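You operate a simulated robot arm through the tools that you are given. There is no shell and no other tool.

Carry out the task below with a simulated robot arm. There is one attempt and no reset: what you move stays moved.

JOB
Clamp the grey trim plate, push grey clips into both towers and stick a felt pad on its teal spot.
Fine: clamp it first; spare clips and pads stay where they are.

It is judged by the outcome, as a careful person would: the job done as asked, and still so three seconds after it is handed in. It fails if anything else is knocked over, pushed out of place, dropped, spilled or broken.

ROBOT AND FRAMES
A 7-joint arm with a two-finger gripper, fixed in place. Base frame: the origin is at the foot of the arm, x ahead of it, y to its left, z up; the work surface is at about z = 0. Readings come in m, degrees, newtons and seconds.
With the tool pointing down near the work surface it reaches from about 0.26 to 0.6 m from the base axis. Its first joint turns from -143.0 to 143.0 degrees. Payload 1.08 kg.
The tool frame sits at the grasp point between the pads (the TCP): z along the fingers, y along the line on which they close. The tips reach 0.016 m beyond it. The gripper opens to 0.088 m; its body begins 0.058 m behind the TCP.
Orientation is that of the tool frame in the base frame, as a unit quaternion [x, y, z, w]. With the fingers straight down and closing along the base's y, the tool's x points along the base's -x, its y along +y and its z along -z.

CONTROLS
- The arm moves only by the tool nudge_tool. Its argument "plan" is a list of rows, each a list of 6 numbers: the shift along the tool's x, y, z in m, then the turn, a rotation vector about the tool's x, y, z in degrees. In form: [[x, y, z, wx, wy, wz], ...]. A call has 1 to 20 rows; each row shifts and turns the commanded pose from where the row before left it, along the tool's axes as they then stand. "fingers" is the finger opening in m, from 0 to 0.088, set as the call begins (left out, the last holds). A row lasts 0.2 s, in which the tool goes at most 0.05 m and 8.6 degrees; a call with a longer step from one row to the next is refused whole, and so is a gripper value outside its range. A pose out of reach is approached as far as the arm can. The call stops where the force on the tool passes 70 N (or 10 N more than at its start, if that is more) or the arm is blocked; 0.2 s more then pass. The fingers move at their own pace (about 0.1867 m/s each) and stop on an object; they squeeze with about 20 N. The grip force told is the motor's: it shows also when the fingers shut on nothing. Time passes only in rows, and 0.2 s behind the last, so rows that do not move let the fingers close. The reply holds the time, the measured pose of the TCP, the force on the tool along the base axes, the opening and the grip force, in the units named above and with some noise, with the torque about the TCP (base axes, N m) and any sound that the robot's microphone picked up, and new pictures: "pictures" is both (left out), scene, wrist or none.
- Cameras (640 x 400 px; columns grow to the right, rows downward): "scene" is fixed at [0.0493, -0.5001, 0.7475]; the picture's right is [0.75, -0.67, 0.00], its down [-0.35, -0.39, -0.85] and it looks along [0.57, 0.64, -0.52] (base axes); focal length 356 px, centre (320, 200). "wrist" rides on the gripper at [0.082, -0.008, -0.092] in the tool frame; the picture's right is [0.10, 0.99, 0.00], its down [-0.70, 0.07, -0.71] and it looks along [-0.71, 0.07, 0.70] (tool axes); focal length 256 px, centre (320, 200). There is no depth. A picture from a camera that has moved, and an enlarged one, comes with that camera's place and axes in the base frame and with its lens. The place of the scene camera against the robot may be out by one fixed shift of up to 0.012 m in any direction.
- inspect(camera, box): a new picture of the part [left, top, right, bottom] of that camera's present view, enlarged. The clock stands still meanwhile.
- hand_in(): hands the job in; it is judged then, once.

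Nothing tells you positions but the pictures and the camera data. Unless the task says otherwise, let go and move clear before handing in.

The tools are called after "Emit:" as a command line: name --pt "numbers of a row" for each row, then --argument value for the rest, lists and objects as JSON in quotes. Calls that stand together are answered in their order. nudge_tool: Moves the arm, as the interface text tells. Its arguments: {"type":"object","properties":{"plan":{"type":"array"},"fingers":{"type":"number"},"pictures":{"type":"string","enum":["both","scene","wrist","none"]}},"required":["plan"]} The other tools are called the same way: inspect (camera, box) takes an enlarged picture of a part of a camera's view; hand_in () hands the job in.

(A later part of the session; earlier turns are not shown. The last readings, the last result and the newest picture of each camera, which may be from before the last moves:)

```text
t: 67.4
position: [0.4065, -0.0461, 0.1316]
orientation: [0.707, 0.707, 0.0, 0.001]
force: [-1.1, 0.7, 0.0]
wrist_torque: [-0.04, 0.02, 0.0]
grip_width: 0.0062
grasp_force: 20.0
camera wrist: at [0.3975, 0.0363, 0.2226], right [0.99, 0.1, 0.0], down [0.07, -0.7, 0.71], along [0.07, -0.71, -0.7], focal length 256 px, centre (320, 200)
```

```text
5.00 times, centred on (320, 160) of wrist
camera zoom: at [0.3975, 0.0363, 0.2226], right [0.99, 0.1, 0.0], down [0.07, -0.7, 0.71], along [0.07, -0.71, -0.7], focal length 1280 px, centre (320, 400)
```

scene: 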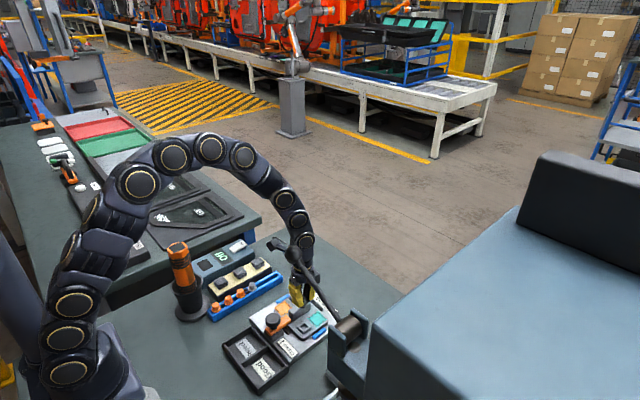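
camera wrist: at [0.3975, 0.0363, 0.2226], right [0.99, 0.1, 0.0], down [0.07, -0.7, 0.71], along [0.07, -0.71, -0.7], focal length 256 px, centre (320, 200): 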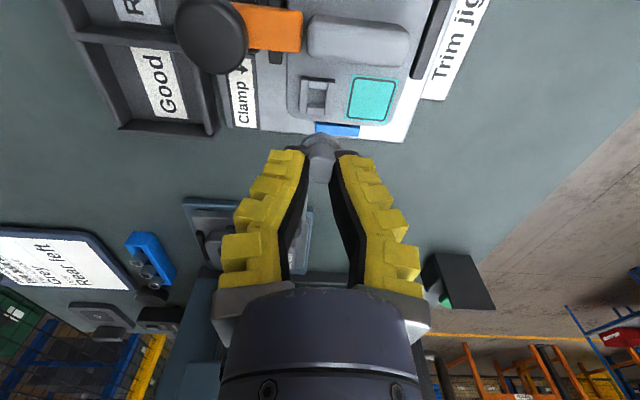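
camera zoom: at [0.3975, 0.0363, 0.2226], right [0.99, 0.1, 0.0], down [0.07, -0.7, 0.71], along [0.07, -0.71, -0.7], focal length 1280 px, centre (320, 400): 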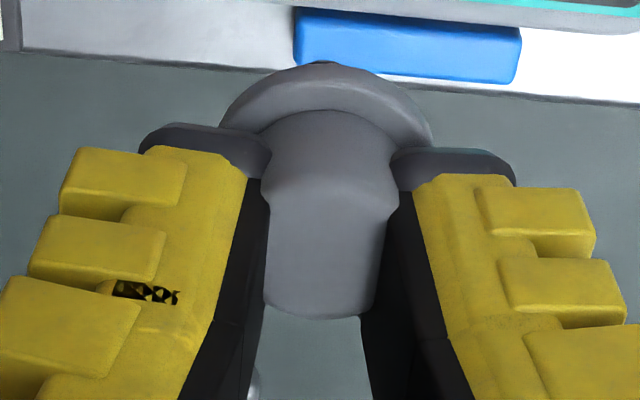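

The clip sits a few millimetres off-centre in the pads (towards the camera), with only a slight tilt. I'll compensate (-2.6 mm in x, -3.6 mm in y) and lower to just above the tower for another check.

Emit:
nudge_tool --pt "-0.0036 -0.0026 0.01 0 0 0" --pt "0 0 0.015 0 0 0" --pt "0 0 0.013 0 0 0" --pt "0 0 0 0 0 0" --pt "0 0 0 0 0 0" --fingers 0.0

Emit:
inspect --camera "wrist" --box '[260, 70, 380, 190]'

Emit:
inspect --camera "scene" --box '[280, 280, 330, 330]'

```text
t: 68.6
position: [0.4036, -0.0495, 0.0927]
orientation: [0.707, 0.707, 0.0, 0.0]
force: [0.3, -0.1, 0.8]
wrist_torque: [0.02, 0.0, -0.03]
grip_width: 0.0062
grasp_force: 20.2
camera wrist: at [0.3944, 0.0325, 0.1846], right [0.99, 0.1, 0.0], down [0.07, -0.7, 0.71], along [0.07, -0.71, -0.7], focal length 256 px, centre (320, 200)
```

scene: 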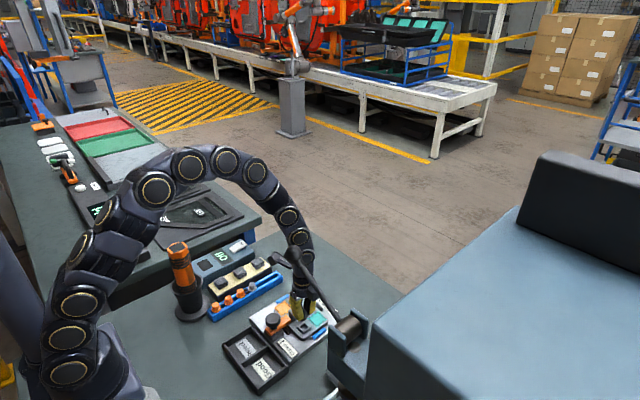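
wrist: 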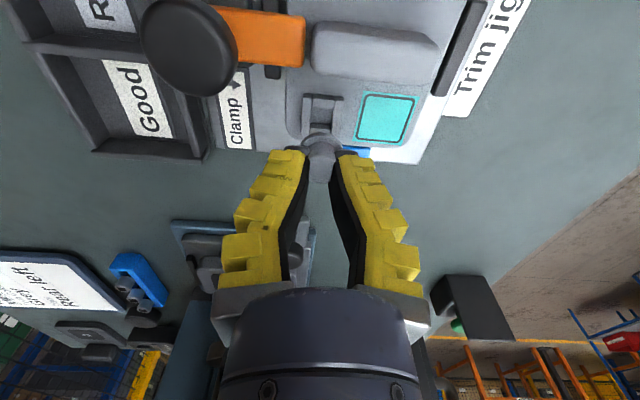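

```text
3.33 times, centred on (320, 130) of wrist
camera zoom: at [0.3944, 0.0325, 0.1846], right [0.99, 0.1, 0.0], down [0.07, -0.7, 0.71], along [0.07, -0.71, -0.7], focal length 853 px, centre (320, 433)
```

zoom: 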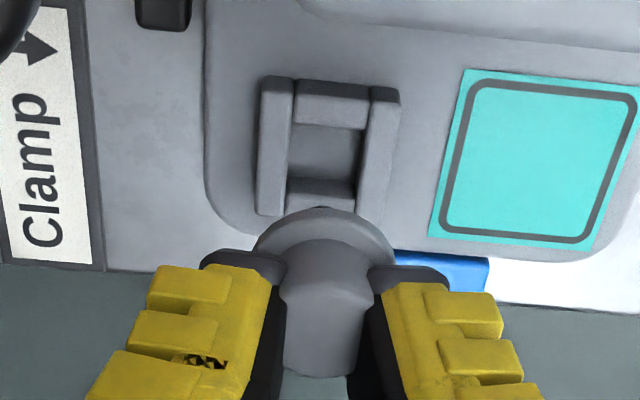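

```text
8.00 times, centred on (305, 305) of scene
camera zoom: at [0.0493, -0.5001, 0.7475], right [0.75, -0.67, 0.0], down [-0.35, -0.39, -0.85], along [0.57, 0.64, -0.52], focal length 2848 px, centre (440, -640)
```

zoom: 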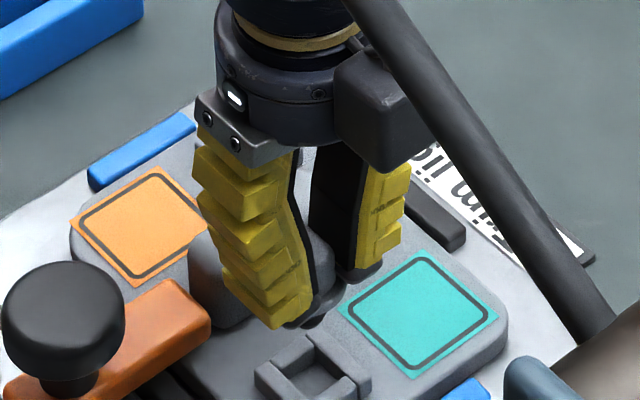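

The clip hangs a few millimetres lower in the grip than the first one, with x aligned and y off by under a millimetre or so. I'll correct +0.8 mm in y and lower until the stem should just enter.

Emit:
nudge_tool --pt "0.0008 0 0.008 0 0 0" --pt "0 0 0.006 0 0 0" --pt "0 0 0.003 0 0 0" --pt "0 0 0 0 0 0" --fingers 0.0

Emit:
inspect --camera "wrist" --box '[260, 80, 380, 200]'

Emit:
inspect --camera "scene" --box '[280, 290, 330, 330]'

```text
t: 69.6
position: [0.4034, -0.0492, 0.0769]
orientation: [0.707, 0.707, 0.0, -0.001]
force: [0.7, 0.2, 0.5]
wrist_torque: [0.01, -0.03, 0.0]
grip_width: 0.0061
grasp_force: 20.1
camera wrist: at [0.3947, 0.0336, 0.1675], right [0.99, 0.1, 0.0], down [0.07, -0.7, 0.71], along [0.07, -0.71, -0.71], focal length 256 px, centre (320, 200)
```

scene: 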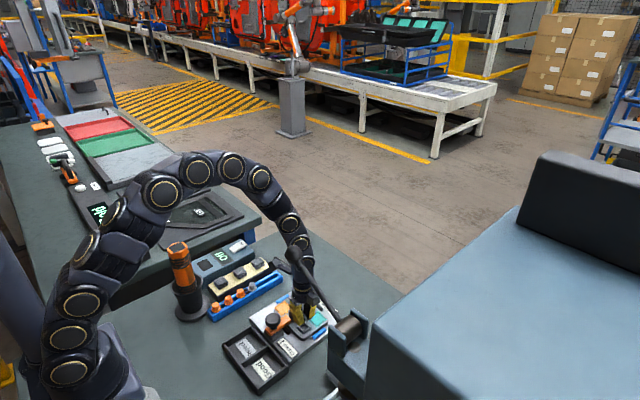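
wrist: 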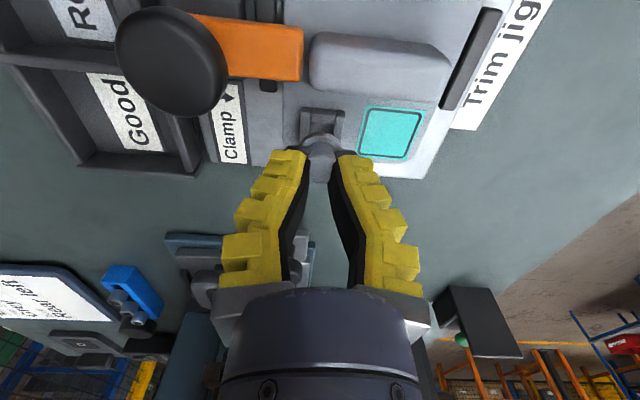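

```text
3.33 times, centred on (320, 140) of wrist
camera zoom: at [0.3947, 0.0336, 0.1675], right [0.99, 0.1, 0.0], down [0.07, -0.7, 0.71], along [0.07, -0.71, -0.71], focal length 853 px, centre (320, 400)
```

zoom: 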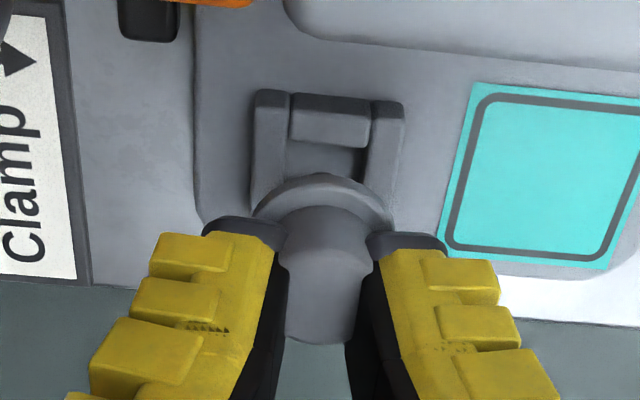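

```text
10.00 times, centred on (305, 310) of scene
camera zoom: at [0.0493, -0.5001, 0.7475], right [0.75, -0.67, 0.0], down [-0.35, -0.39, -0.85], along [0.57, 0.64, -0.52], focal length 3560 px, centre (470, -900)
```

zoom: 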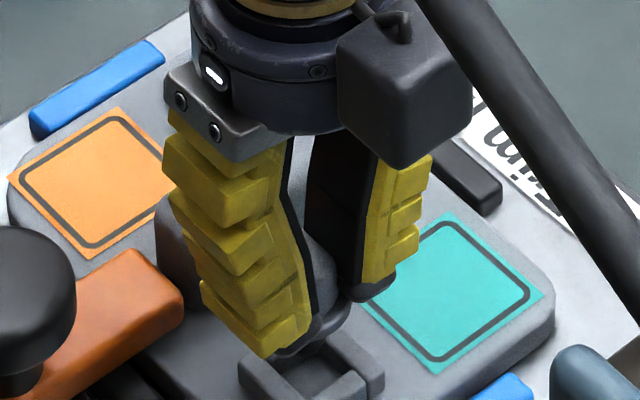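

Still no contact and the stem is over the opening. I'll lower on in small steps with force readings.

Emit:
nudge_tool --pt "0 0 0.002 0 0 0" --pt "0 0 0.002 0 0 0" --pt "0 0 0 0 0 0" --fingers 0.0 --pictures "none"

Emit:
nudge_tool --pt "0 0 0.002 0 0 0" --pt "0 0 0.002 0 0 0" --pt "0 0 0 0 0 0" --fingers 0.0 --pictures "none"

Emit:
nudge_tool --pt "0 0 0.001 0 0 0" --pt "0 0 0.001 0 0 0" --pt "0 0 0 0 0 0" --fingers 0.0

Emit:
inspect --camera "wrist" --box '[260, 80, 380, 200]'

Emit:
inspect --camera "scene" --box '[285, 295, 325, 330]'

```text
t: 70.4
position: [0.4042, -0.0499, 0.0719]
orientation: [0.707, 0.707, 0.0, -0.001]
force: [0.2, -0.8, -0.8]
wrist_torque: [0.01, 0.03, 0.03]
grip_width: 0.0059
grasp_force: 20.0
```

```text
t: 71.2
position: [0.4034, -0.0483, 0.0697]
orientation: [0.707, 0.707, 0.0, 0.001]
force: [-0.1, 0.4, -0.4]
wrist_torque: [-0.02, 0.0, 0.01]
grip_width: 0.006
grasp_force: 20.2
```

```text
t: 72.0
position: [0.4037, -0.0484, 0.0664]
orientation: [0.707, 0.707, -0.001, -0.001]
force: [0.0, -0.5, -0.4]
wrist_torque: [-0.01, 0.0, 0.0]
grip_width: 0.006
grasp_force: 20.0
camera wrist: at [0.3947, 0.0335, 0.1576], right [0.99, 0.1, 0.0], down [0.07, -0.7, 0.71], along [0.07, -0.71, -0.7], focal length 256 px, centre (320, 200)
```

scene: 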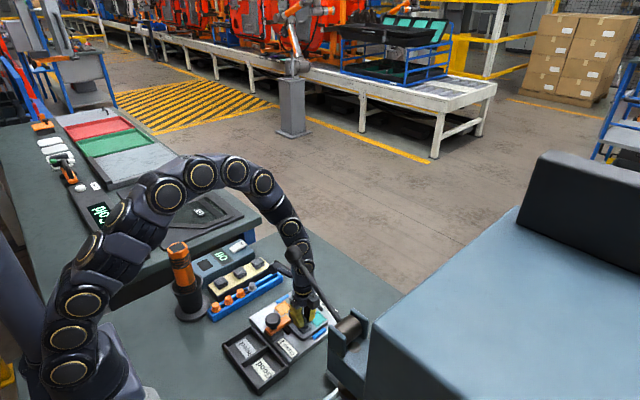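
wrist: 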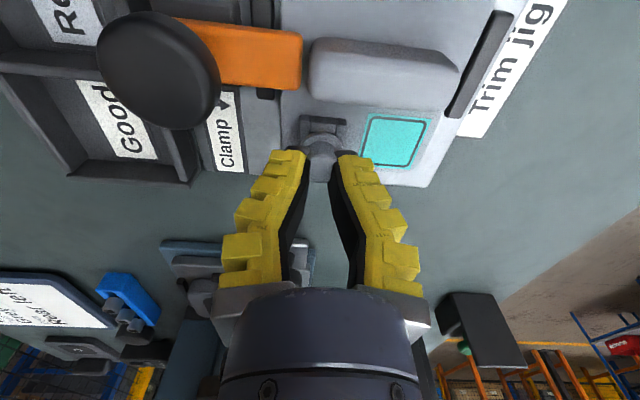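

```text
3.33 times, centred on (320, 140) of wrist
camera zoom: at [0.3947, 0.0335, 0.1576], right [0.99, 0.1, 0.0], down [0.07, -0.7, 0.71], along [0.07, -0.71, -0.7], focal length 853 px, centre (320, 400)
```

zoom: 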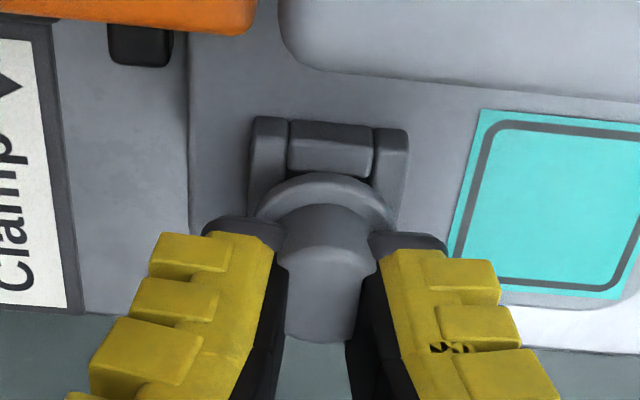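

```text
11.43 times, centred on (305, 312) of scene
camera zoom: at [0.0493, -0.5001, 0.7475], right [0.75, -0.67, 0.0], down [-0.35, -0.39, -0.85], along [0.57, 0.64, -0.52], focal length 4069 px, centre (491, -1086)
```

zoom: 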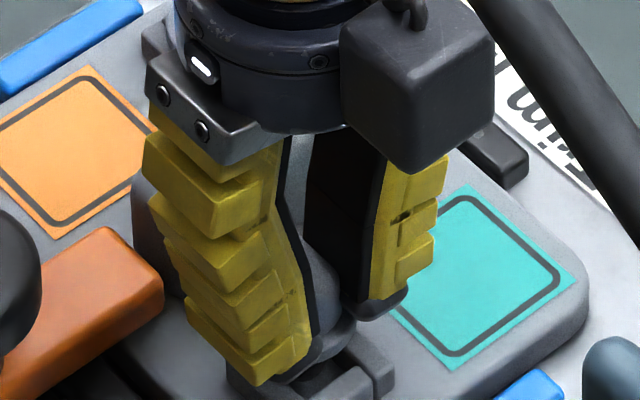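

The stem is inside the tower without touching. I'll continue down, watching for contact.

Emit:
nudge_tool --pt "0 0 0.0015 0 0 0" --pt "0 0 0.0015 0 0 0" --pt "0 0 0 0 0 0" --fingers 0.0 --pictures "none"

Emit:
nudge_tool --pt "0 0 0.001 0 0 0" --pt "0 0 0.001 0 0 0" --pt "0 0 0 0 0 0" --fingers 0.0 --pictures "none"

Emit:
nudge_tool --pt "0 0 0.001 0 0 0" --pt "0 0 0.001 0 0 0" --pt "0 0 0 0 0 0" --fingers 0.0

Emit:
inspect --camera "wrist" --box '[260, 80, 380, 200]'

Emit:
inspect --camera "scene" --box '[285, 295, 325, 330]'

```text
t: 72.8
position: [0.404, -0.0494, 0.0636]
orientation: [0.707, 0.707, 0.0, 0.0]
force: [0.5, -1.0, 0.1]
wrist_torque: [-0.07, 0.01, 0.01]
grip_width: 0.0059
grasp_force: 20.3
```

```text
t: 73.6
position: [0.403, -0.0485, 0.0619]
orientation: [0.708, 0.707, -0.001, 0.0]
force: [-0.3, -1.2, 4.7]
wrist_torque: [0.01, -0.01, 0.0]
grip_width: 0.0061
grasp_force: 20.1
```

```text
t: 74.4
position: [0.4044, -0.0495, 0.0601]
orientation: [0.707, 0.707, 0.0, 0.0]
force: [-0.2, -8.7, 5.5]
wrist_torque: [-0.16, 0.0, -0.03]
grip_width: 0.006
grasp_force: 19.9
camera wrist: at [0.3952, 0.0332, 0.1507], right [0.99, 0.1, 0.0], down [0.07, -0.7, 0.71], along [0.07, -0.71, -0.7], focal length 256 px, centre (320, 200)
```

scene: 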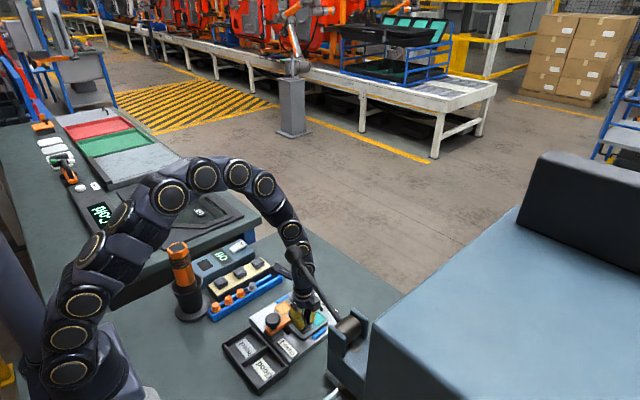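
wrist: 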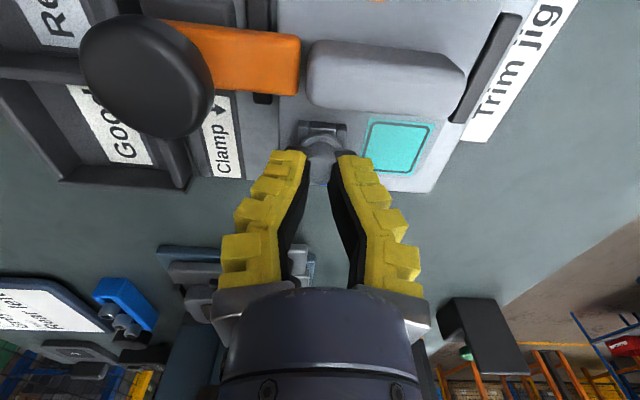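

```text
3.33 times, centred on (320, 140) of wrist
camera zoom: at [0.3952, 0.0332, 0.1507], right [0.99, 0.1, 0.0], down [0.07, -0.7, 0.71], along [0.07, -0.71, -0.7], focal length 853 px, centre (320, 400)
```

zoom: 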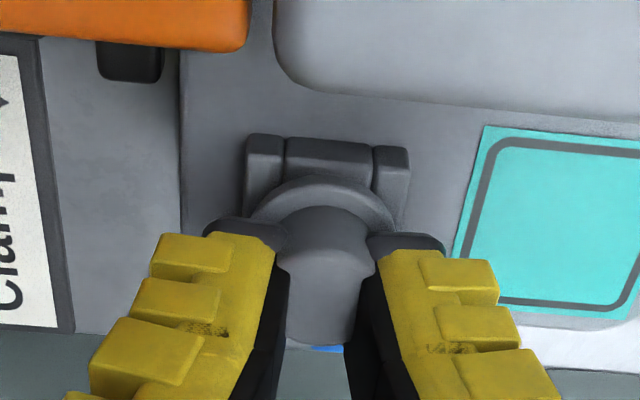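

```text
11.43 times, centred on (305, 312) of scene
camera zoom: at [0.0493, -0.5001, 0.7475], right [0.75, -0.67, 0.0], down [-0.35, -0.39, -0.85], along [0.57, 0.64, -0.52], focal length 4069 px, centre (491, -1086)
```

zoom: 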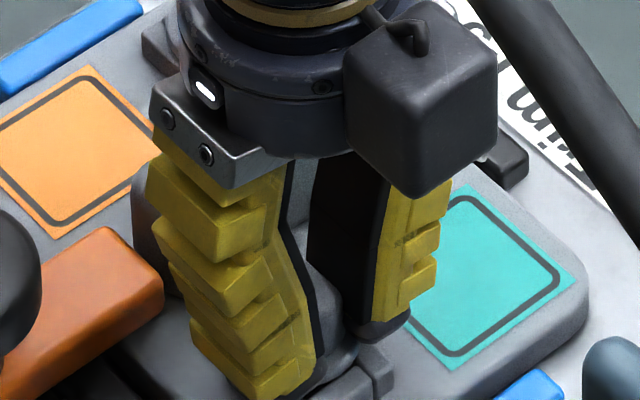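

A side force of -8.7 N in y shows the stem touches the +y wall. I'll shift -1.2 mm in y and continue.

Emit:
nudge_tool --pt "-0.0012 0 0 0 0 0" --pt "0 0 0 0 0 0" --fingers 0.0 --pictures "none"

Emit:
nudge_tool --pt "0 0 0.001 0 0 0" --pt "0 0 0.001 0 0 0" --pt "0 0 0 0 0 0" --fingers 0.0 --pictures "none"

```text
t: 75.0
position: [0.4039, -0.0495, 0.0603]
orientation: [0.708, 0.706, 0.001, 0.0]
force: [0.7, 0.9, 4.3]
wrist_torque: [0.01, 0.01, 0.01]
grip_width: 0.006
grasp_force: 19.6
```

```text
t: 75.8
position: [0.4031, -0.0505, 0.0579]
orientation: [0.707, 0.707, -0.001, 0.0]
force: [0.5, 0.8, 7.1]
wrist_torque: [0.02, 0.01, 0.01]
grip_width: 0.006
grasp_force: 20.0
```

Side force is gone. I'll keep pressing straight down in small steps.

Emit:
nudge_tool --pt "0 0 0.001 0 0 0" --pt "0 0 0.001 0 0 0" --pt "0 0 0 0 0 0" --fingers 0.0 --pictures "none"

Emit:
nudge_tool --pt "0 0 0.001 0 0 0" --pt "0 0 0.001 0 0 0" --pt "0 0 0 0 0 0" --fingers 0.0

Emit:
inspect --camera "wrist" --box '[260, 80, 380, 200]'

Emit:
inspect --camera "scene" --box '[285, 295, 325, 330]'

```text
t: 76.6
position: [0.404, -0.0508, 0.0548]
orientation: [0.708, 0.707, 0.001, 0.0]
force: [1.2, -6.8, 6.6]
wrist_torque: [-0.13, -0.04, 0.01]
grip_width: 0.0062
grasp_force: 19.6
```

```text
t: 77.4
position: [0.4047, -0.0493, 0.0537]
orientation: [0.707, 0.707, 0.001, 0.001]
force: [-0.4, -3.8, 14.1]
wrist_torque: [-0.03, -0.03, -0.02]
grip_width: 0.0061
grasp_force: 19.8
camera wrist: at [0.3949, 0.0324, 0.1449], right [0.99, 0.1, 0.0], down [0.07, -0.7, 0.71], along [0.07, -0.71, -0.7], focal length 256 px, centre (320, 200)
```

scene: 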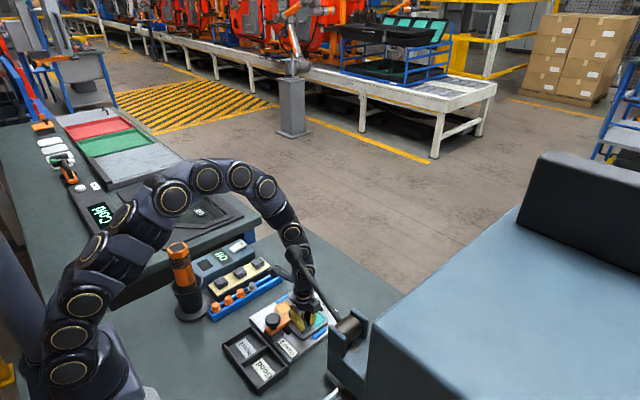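
wrist: 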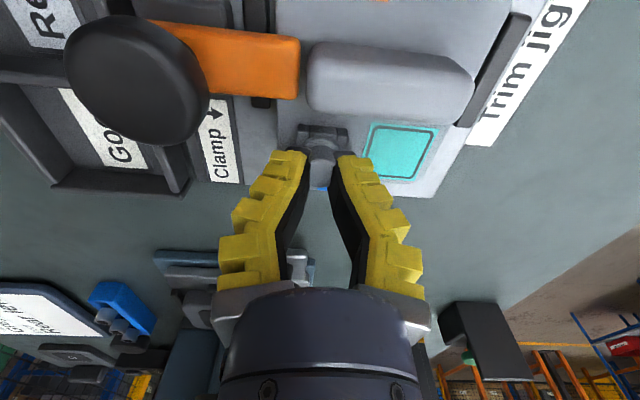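

```text
3.33 times, centred on (320, 140) of wrist
camera zoom: at [0.3949, 0.0324, 0.1449], right [0.99, 0.1, 0.0], down [0.07, -0.7, 0.71], along [0.07, -0.71, -0.7], focal length 853 px, centre (320, 400)
```

zoom: 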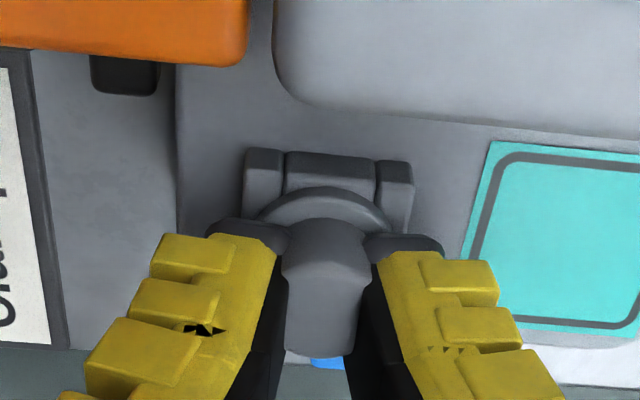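

```text
11.43 times, centred on (305, 312) of scene
camera zoom: at [0.0493, -0.5001, 0.7475], right [0.75, -0.67, 0.0], down [-0.35, -0.39, -0.85], along [0.57, 0.64, -0.52], focal length 4069 px, centre (491, -1086)
```

zoom: 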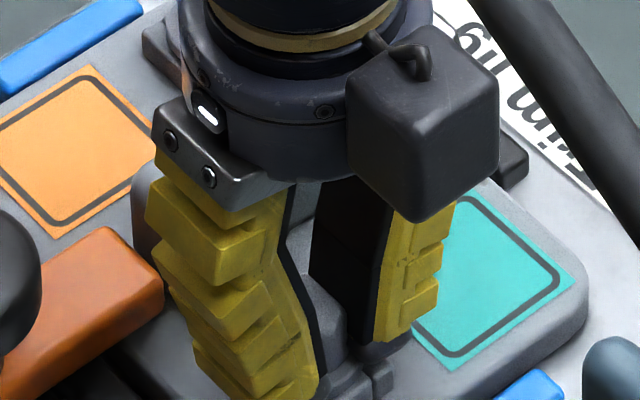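

14 N downward now with a little side force. I'll shift another 0.5 mm in -y and continue pressing.

Emit:
nudge_tool --pt "-0.0005 0 0.001 0 0 0" --pt "0 0 0.001 0 0 0" --pt "0 0 0 0 0 0" --fingers 0.0 --pictures "none"

Emit:
nudge_tool --pt "0 0 0.001 0 0 0" --pt "0 0 0.001 0 0 0" --pt "0 0 0 0 0 0" --fingers 0.0 --pictures "none"

Emit:
nudge_tool --pt "0 0 0.001 0 0 0" --pt "0 0 0.001 0 0 0" --pt "0 0 0 0 0 0" --fingers 0.0

Emit:
inspect --camera "wrist" --box '[260, 80, 380, 200]'

```text
t: 78.2
position: [0.4032, -0.0507, 0.0523]
orientation: [0.707, 0.708, 0.001, -0.001]
force: [-0.4, 3.6, 24.0]
wrist_torque: [0.18, -0.01, -0.02]
grip_width: 0.006
grasp_force: 20.6
```

```text
t: 79.0
position: [0.405, -0.0513, 0.0519]
orientation: [0.707, 0.707, 0.001, 0.001]
force: [-1.5, 4.5, 38.3]
wrist_torque: [0.25, 0.03, 0.0]
grip_width: 0.0058
grasp_force: 20.2
```

```text
t: 79.8
position: [0.4044, -0.0505, 0.0475]
orientation: [0.708, 0.706, 0.001, 0.001]
force: [-2.2, -0.6, 53.0]
wrist_torque: [0.15, 0.08, 0.03]
grip_width: 0.0062
grasp_force: 19.9
camera wrist: at [0.3955, 0.0316, 0.1396], right [0.99, 0.1, 0.0], down [0.07, -0.7, 0.71], along [0.08, -0.71, -0.7], focal length 256 px, centre (320, 200)
```

scene: 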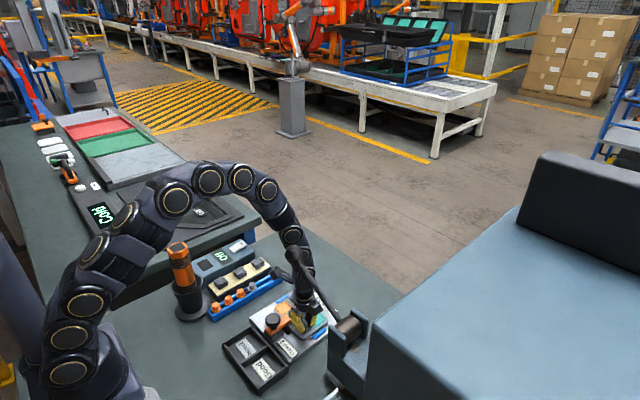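
wrist: 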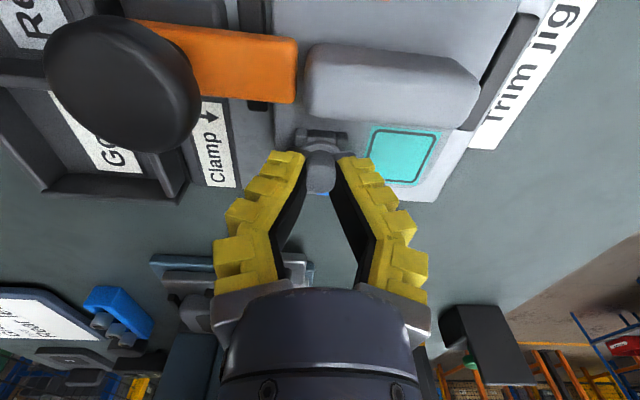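

```text
3.33 times, centred on (320, 140) of wrist
camera zoom: at [0.3955, 0.0316, 0.1396], right [0.99, 0.1, 0.0], down [0.07, -0.7, 0.71], along [0.08, -0.71, -0.7], focal length 853 px, centre (320, 400)
```

zoom: 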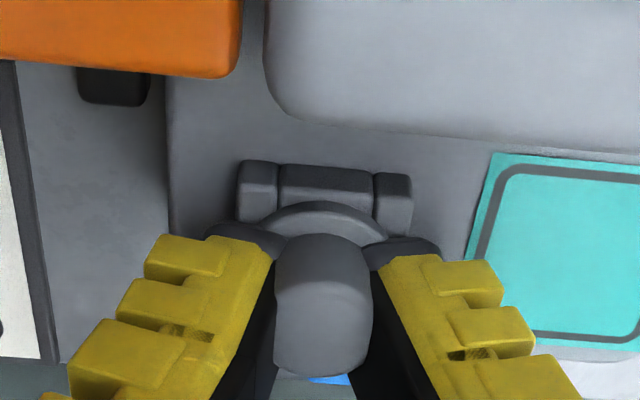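

Pressed to 53 N with the flange at the tower's top. I'll ease off, open and rise to inspect.

Emit:
nudge_tool --pt "0 0 -0.002 0 0 0" --pt "0 0 -0.002 0 0 0" --pt "0 0 -0.001 0 0 0" --pt "0 0 0 0 0 0" --fingers 0.0 --pictures "none"

Emit:
nudge_tool --pt "0 0 0 0 0 0" --pt "0 0 0 0 0 0" --pt "0 0 -0.01 0 0 0" --pt "0 0 -0.02 0 0 0" --pt "0 0 -0.03 0 0 0" --pt "0 0 0 0 0 0" --fingers 0.03

Emit:
inspect --camera "wrist" --box '[270, 60, 370, 160]'

Emit:
inspect --camera "scene" --box '[287, 310, 323, 335]'

Emit:
inspect --camera "scene" --box '[240, 270, 350, 350]'

```text
t: 80.8
position: [0.4034, -0.0507, 0.0519]
orientation: [0.707, 0.707, -0.001, 0.0]
force: [4.8, -5.9, 6.9]
wrist_torque: [-0.05, -0.05, 0.02]
grip_width: 0.0058
grasp_force: 21.1
```

```text
t: 82.2
position: [0.403, -0.0506, 0.1121]
orientation: [0.707, 0.707, 0.0, 0.001]
force: [0.1, -0.8, -0.1]
wrist_torque: [0.01, -0.01, -0.02]
grip_width: 0.035
grasp_force: 3.6
camera wrist: at [0.3946, 0.0316, 0.2034], right [0.99, 0.1, 0.0], down [0.07, -0.7, 0.71], along [0.07, -0.71, -0.7], focal length 256 px, centre (320, 200)
```

scene: 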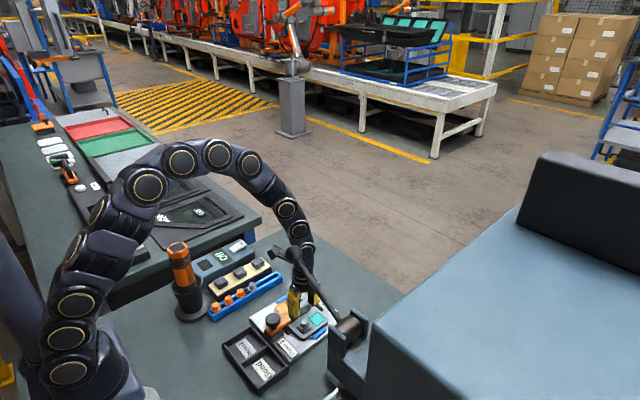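
wrist: 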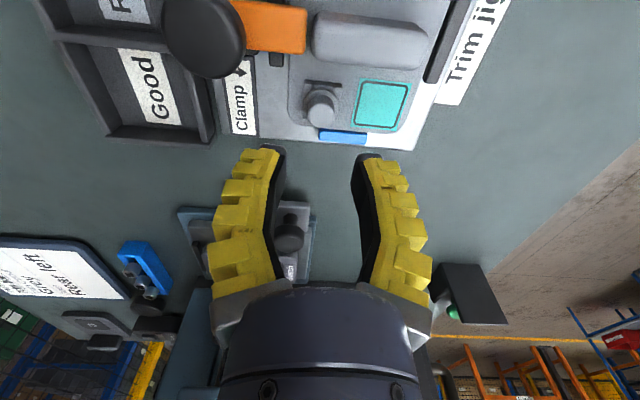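

```text
4.00 times, centred on (320, 110) of wrist
camera zoom: at [0.3946, 0.0316, 0.2034], right [0.99, 0.1, 0.0], down [0.07, -0.7, 0.71], along [0.07, -0.71, -0.7], focal length 1024 px, centre (320, 560)
```

zoom: 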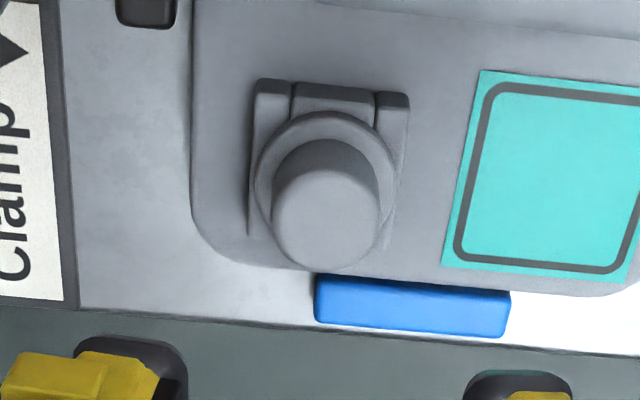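

```text
16.00 times, centred on (305, 322) of scene
camera zoom: at [0.0493, -0.5001, 0.7475], right [0.75, -0.67, 0.0], down [-0.35, -0.39, -0.85], along [0.57, 0.64, -0.52], focal length 5696 px, centre (560, -1760)
```

zoom: 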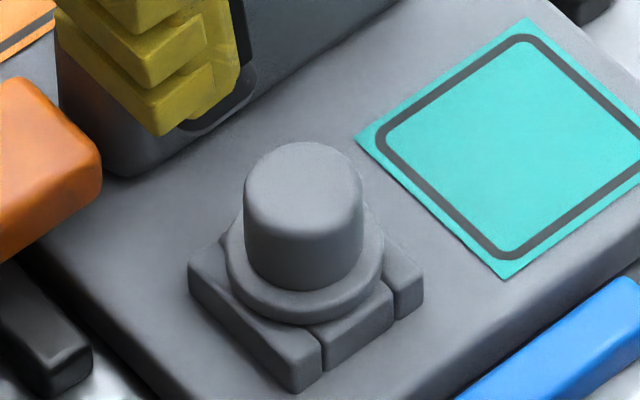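

```text
5.00 times, centred on (295, 310) of scene
camera zoom: at [0.0493, -0.5001, 0.7475], right [0.75, -0.67, 0.0], down [-0.35, -0.39, -0.85], along [0.57, 0.64, -0.52], focal length 1780 px, centre (445, -350)
```

zoom: 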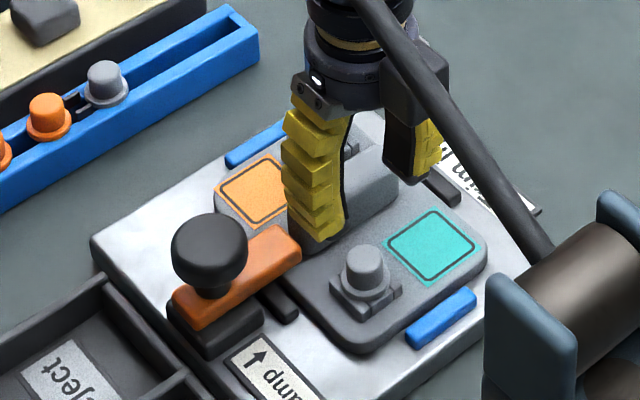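

Clip two looks seated like the first, perhaps a millimetre higher. To be safe I'll also press on its cap with closed fingertips, as I did on the first.

Emit:
nudge_tool --pt "0.0036 0.001 0 0 0 0" --pt "0 0 0 0 0 0" --pt "0 0 0.02 0 0 0" --pt "0 0 0.02 0 0 0" --pt "0 0 0.004 0 0 0" --pt "0 0 0 0 0 0" --fingers 0.0 --pictures "wrist"

Emit:
nudge_tool --pt "0 0 0.002 0 0 0" --pt "0 0 0.001 0 0 0" --pt "0 0 0.001 0 0 0" --pt "0 0 0 0 0 0" --fingers 0.0 --pictures "none"

Emit:
nudge_tool --pt "0 0 0.001 0 0 0" --pt "0 0 0.001 0 0 0" --pt "0 0 0 0 0 0" --fingers 0.0 --pictures "wrist"

```text
t: 83.6
position: [0.4058, -0.0458, 0.0672]
orientation: [0.707, 0.707, 0.0, 0.001]
force: [-0.1, 0.1, 0.1]
wrist_torque: [-0.04, 0.02, -0.03]
grip_width: 0.0002
grasp_force: 20.2
camera wrist: at [0.3962, 0.0359, 0.1595], right [0.99, 0.1, 0.0], down [0.07, -0.7, 0.71], along [0.07, -0.71, -0.7], focal length 256 px, centre (320, 200)
```

wrist: 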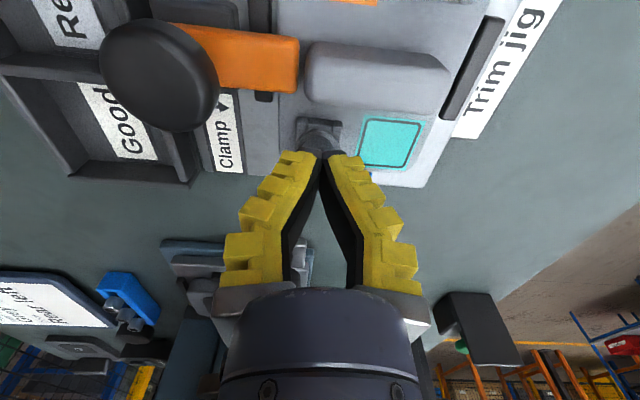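

```text
t: 84.6
position: [0.4053, -0.0466, 0.0656]
orientation: [0.706, 0.708, 0.0, 0.001]
force: [-0.2, 1.0, 13.5]
wrist_torque: [0.04, 0.04, 0.0]
grip_width: 0.0059
grasp_force: 20.6
```

```text
t: 85.4
position: [0.4059, -0.0468, 0.0636]
orientation: [0.707, 0.707, 0.001, 0.0]
force: [-0.6, 1.5, 26.9]
wrist_torque: [0.04, 0.02, 0.0]
grip_width: 0.0064
grasp_force: 20.1
camera wrist: at [0.3961, 0.0355, 0.1543], right [0.99, 0.1, 0.0], down [0.07, -0.7, 0.71], along [0.07, -0.71, -0.7], focal length 256 px, centre (320, 200)
```

wrist: 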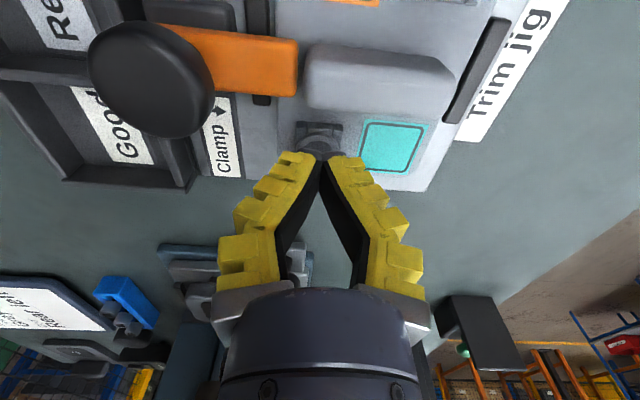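

The contact height and force match those of the first clip closely, so both sit equally deep. One last push to about 39 N, then back off.

Emit:
nudge_tool --pt "0 0 0.001 0 0 0" --pt "0 0 0.001 0 0 0" --pt "0 0 0 0 0 0" --fingers 0.0 --pictures "none"

Emit:
nudge_tool --pt "0 0 -0.004 0 0 0" --pt "0 0 -0.01 0 0 0" --pt "0 0 -0.03 0 0 0" --pt "0 0 -0.03 0 0 0" --pt "0.03 0 0 0 0 0" --pt "0.03 0 0 0 0 0" --pt "0.03 0 0 0 0 0" --pt "0 0 0 0 0 0" --fingers 0.0

Emit:
inspect --camera "scene" --box '[287, 310, 323, 335]'

Emit:
inspect --camera "scene" --box '[283, 285, 319, 310]'

```text
t: 86.2
position: [0.406, -0.0463, 0.0616]
orientation: [0.707, 0.708, 0.002, 0.001]
force: [-1.3, 1.1, 39.8]
wrist_torque: [0.02, 0.04, 0.01]
grip_width: 0.0061
grasp_force: 20.3
```

```text
t: 88.0
position: [0.4042, 0.043, 0.1332]
orientation: [0.707, 0.707, 0.0, 0.001]
force: [-0.6, -0.4, 0.1]
wrist_torque: [0.02, 0.02, 0.01]
grip_width: 0.0001
grasp_force: 20.0
camera wrist: at [0.396, 0.1255, 0.2249], right [0.99, 0.1, 0.0], down [0.07, -0.7, 0.71], along [0.07, -0.71, -0.7], focal length 256 px, centre (320, 200)
```

scene: 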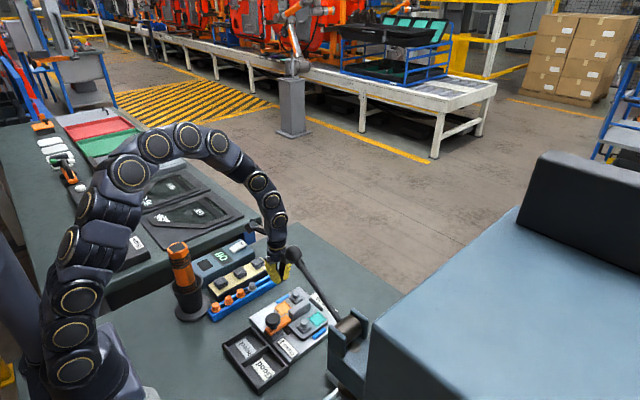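
wrist: 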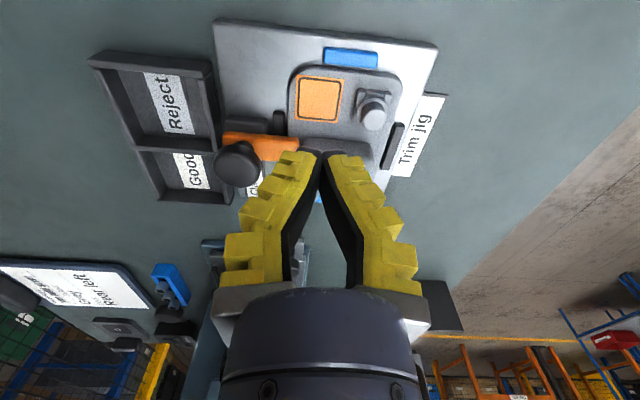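

```text
16.00 times, centred on (305, 322) of scene
camera zoom: at [0.0493, -0.5001, 0.7475], right [0.75, -0.67, 0.0], down [-0.35, -0.39, -0.85], along [0.57, 0.64, -0.52], focal length 5696 px, centre (560, -1760)
```

zoom: 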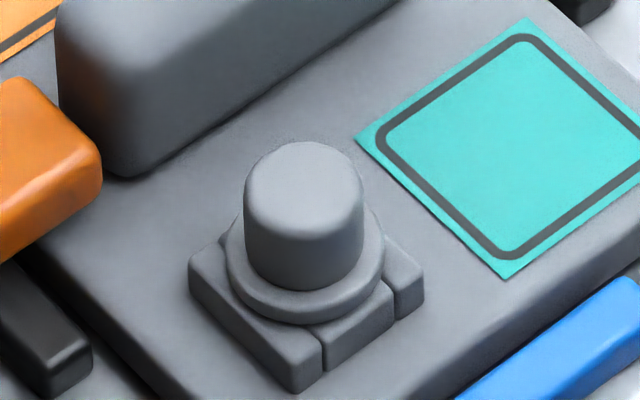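

```text
16.00 times, centred on (301, 298) of scene
camera zoom: at [0.0493, -0.5001, 0.7475], right [0.75, -0.67, 0.0], down [-0.35, -0.39, -0.85], along [0.57, 0.64, -0.52], focal length 5696 px, centre (624, -1360)
```

zoom: 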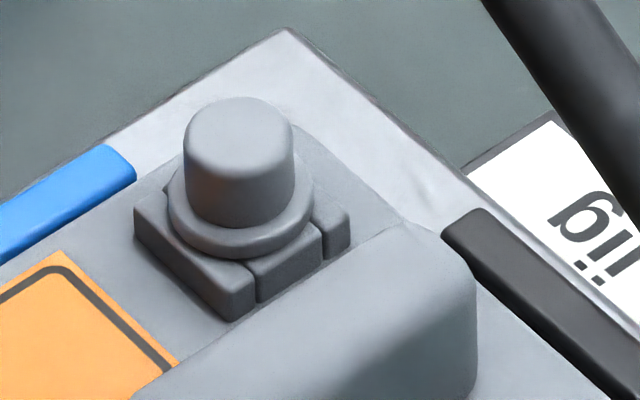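

Both clips look identically seated, flange flat on the tower. Now the felt pad: the pads are at about x = 0.32, 0.38 and 0.4375, y≈0.215. I'll hover over the end pad with the fingers set to close along x and look closely.

Emit:
nudge_tool --pt "0.0427 0.0083 -0.006 0 0 0" --pt "0.0427 0.0083 -0.006 0 0 0" --pt "0.0427 0.0083 -0.004 0 0 0" --pt "0.0427 0.0083 -0.004 0 0 0" --pt "0 0 0 0 0 0" --fingers 0.05

Emit:
inspect --camera "wrist" --box '[200, 20, 440, 200]'

Emit:
inspect --camera "scene" --box '[200, 235, 290, 305]'

```text
t: 89.2
position: [0.4384, 0.2144, 0.1547]
orientation: [0.707, 0.707, 0.0, -0.001]
force: [-0.3, 0.5, 0.3]
wrist_torque: [0.04, 0.02, -0.01]
grip_width: 0.0544
grasp_force: 3.1
camera wrist: at [0.429, 0.2956, 0.2458], right [0.99, 0.1, 0.0], down [0.07, -0.7, 0.71], along [0.07, -0.71, -0.7], focal length 256 px, centre (320, 200)
```

scene: 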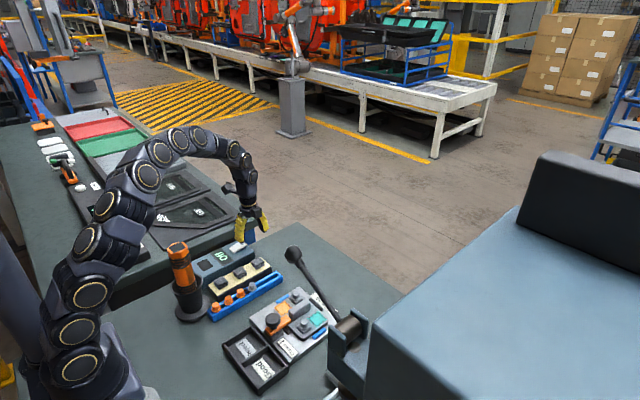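
wrist: 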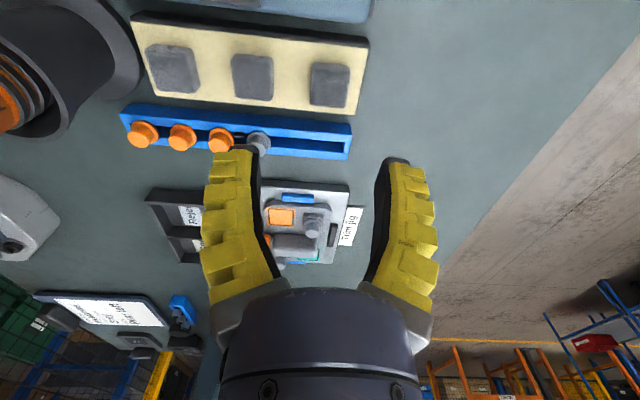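

```text
2.22 times, centred on (320, 110) of wrist
camera zoom: at [0.429, 0.2956, 0.2458], right [0.99, 0.1, 0.0], down [0.07, -0.7, 0.71], along [0.07, -0.71, -0.7], focal length 569 px, centre (320, 400)
```

zoom: 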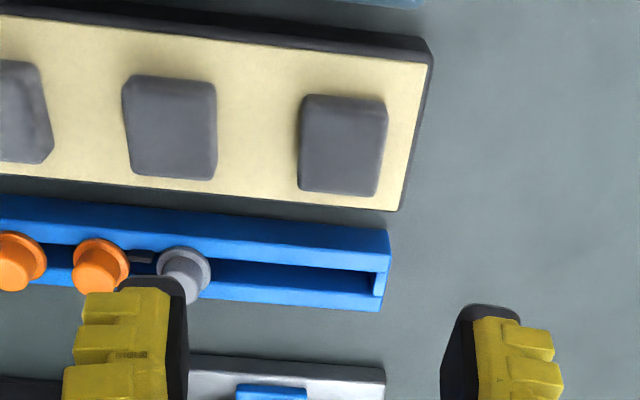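

```text
5.71 times, centred on (245, 270) of scene
camera zoom: at [0.0493, -0.5001, 0.7475], right [0.75, -0.67, 0.0], down [-0.35, -0.39, -0.85], along [0.57, 0.64, -0.52], focal length 2034 px, centre (749, -200)
```

zoom: 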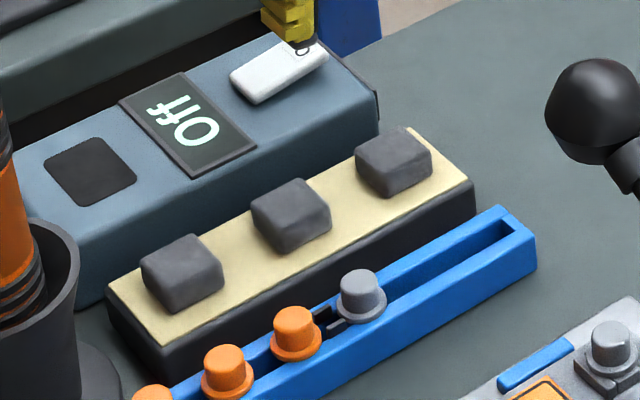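

The end pad (about 30 mm square, 14 mm tall) is centred near (0.445, 0.216) with its top at about z=0.041. I'll come lower over it with a limited opening and take a finer sight.

Emit:
nudge_tool --pt "0.0015 0.007 0.02 0 0 0" --pt "0 0 0.025 0 0 0" --pt "0 0 0.02 0 0 0" --pt "0 0 0 0 0 0" --fingers 0.042

Emit:
inspect --camera "wrist" --box '[230, 60, 410, 180]'

Emit:
inspect --camera "scene" --box '[230, 225, 290, 275]'

```text
t: 90.2
position: [0.4437, 0.2159, 0.0907]
orientation: [0.707, 0.707, -0.001, 0.0]
force: [-0.2, 0.3, -0.6]
wrist_torque: [0.01, 0.01, 0.03]
grip_width: 0.0468
grasp_force: 3.2
camera wrist: at [0.4361, 0.2974, 0.181], right [0.99, 0.1, 0.0], down [0.07, -0.7, 0.71], along [0.07, -0.71, -0.7], focal length 256 px, centre (320, 200)
```

scene: 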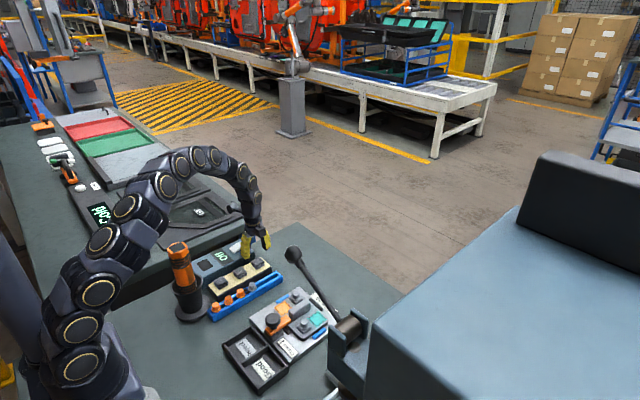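
wrist: 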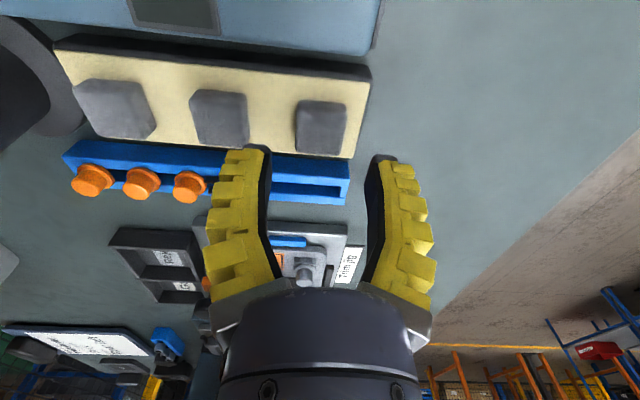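

```text
3.33 times, centred on (320, 120) of wrist
camera zoom: at [0.4361, 0.2974, 0.181], right [0.99, 0.1, 0.0], down [0.07, -0.7, 0.71], along [0.07, -0.71, -0.7], focal length 853 px, centre (320, 467)
```

zoom: 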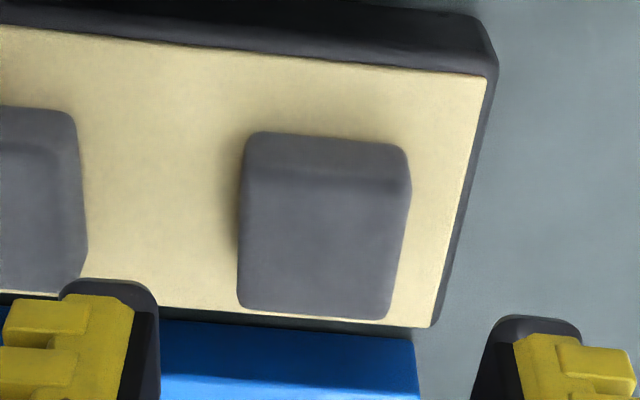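

```text
8.00 times, centred on (260, 250) of scene
camera zoom: at [0.0493, -0.5001, 0.7475], right [0.75, -0.67, 0.0], down [-0.35, -0.39, -0.85], along [0.57, 0.64, -0.52], focal length 2848 px, centre (800, -200)
```

zoom: 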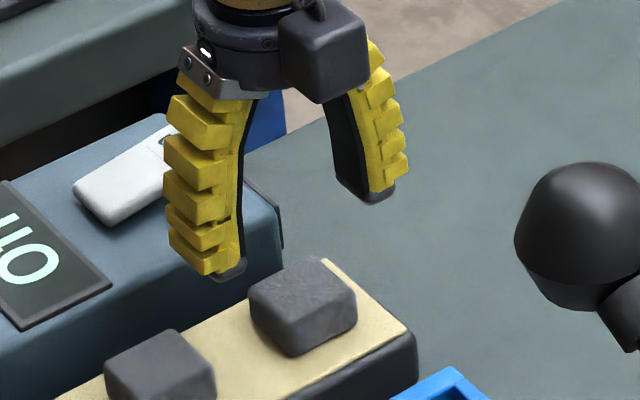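

The pad is 30 mm square, centred at (0.445, 0.215), from z≈0.028 to 0.0425. I'll grip only its upper half so the fingers stay clear of the clip next to the teal spot later. Descending with a 36 mm opening.

Emit:
nudge_tool --pt "-0.0005 0.0008 0 0 0 0" --pt "0 0 0.01 0 0 0" --pt "0 0 0.012 0 0 0" --pt "0 0 0.01 0 0 0" --pt "0 0 0.006 0 0 0" --pt "0 0 0 0 0 0" --fingers 0.034

Emit:
inspect --camera "wrist" --box '[230, 90, 410, 210]'

Emit:
inspect --camera "scene" --box '[230, 225, 290, 275]'

```text
t: 91.6
position: [0.4458, 0.2153, 0.0516]
orientation: [0.707, 0.707, 0.0, 0.001]
force: [0.0, -0.1, 0.0]
wrist_torque: [0.01, -0.02, -0.02]
grip_width: 0.0388
grasp_force: 3.1
camera wrist: at [0.4367, 0.2974, 0.1428], right [0.99, 0.1, 0.0], down [0.07, -0.7, 0.71], along [0.07, -0.71, -0.7], focal length 256 px, centre (320, 200)
```

scene: 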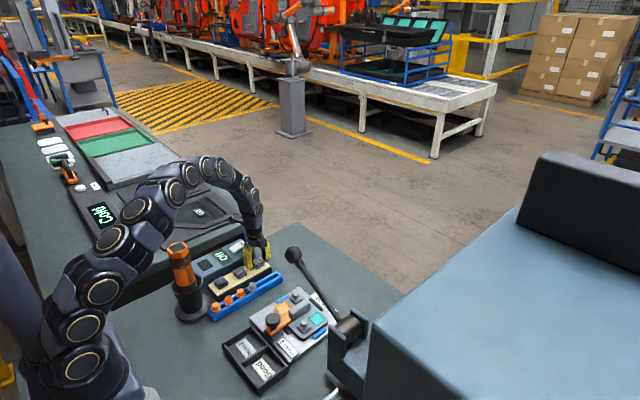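
wrist: 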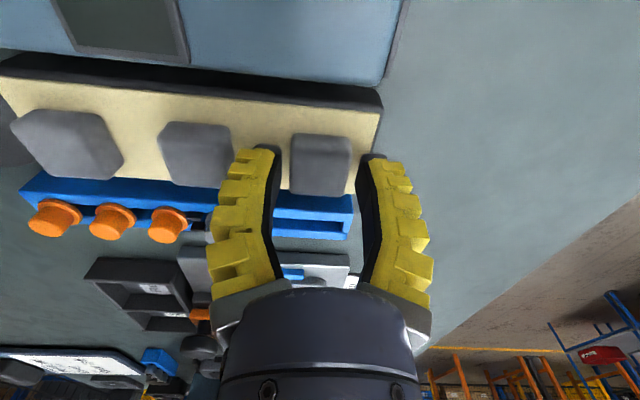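

```text
3.33 times, centred on (320, 150) of wrist
camera zoom: at [0.4367, 0.2974, 0.1428], right [0.99, 0.1, 0.0], down [0.07, -0.7, 0.71], along [0.07, -0.71, -0.7], focal length 853 px, centre (320, 367)
```

zoom: 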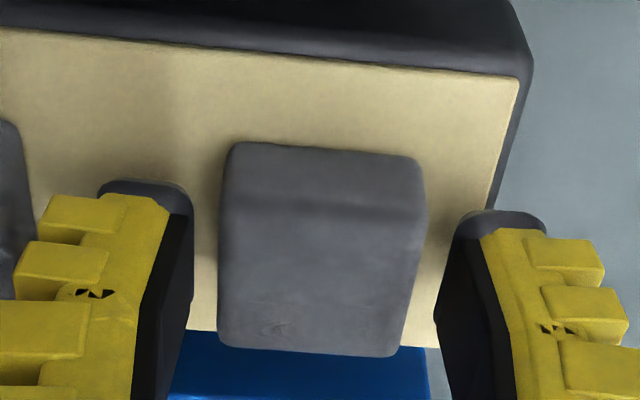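

```text
8.00 times, centred on (260, 250) of scene
camera zoom: at [0.0493, -0.5001, 0.7475], right [0.75, -0.67, 0.0], down [-0.35, -0.39, -0.85], along [0.57, 0.64, -0.52], focal length 2848 px, centre (800, -200)
```

zoom: 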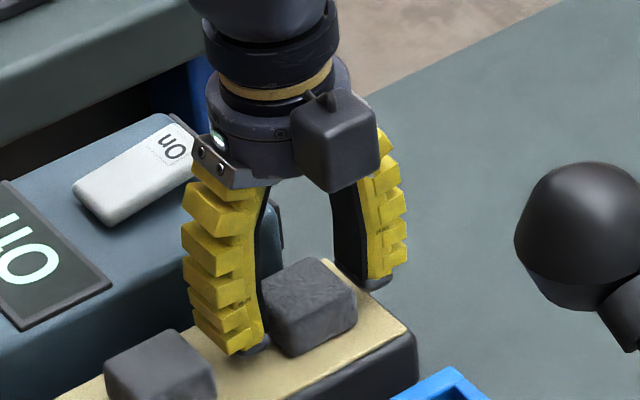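

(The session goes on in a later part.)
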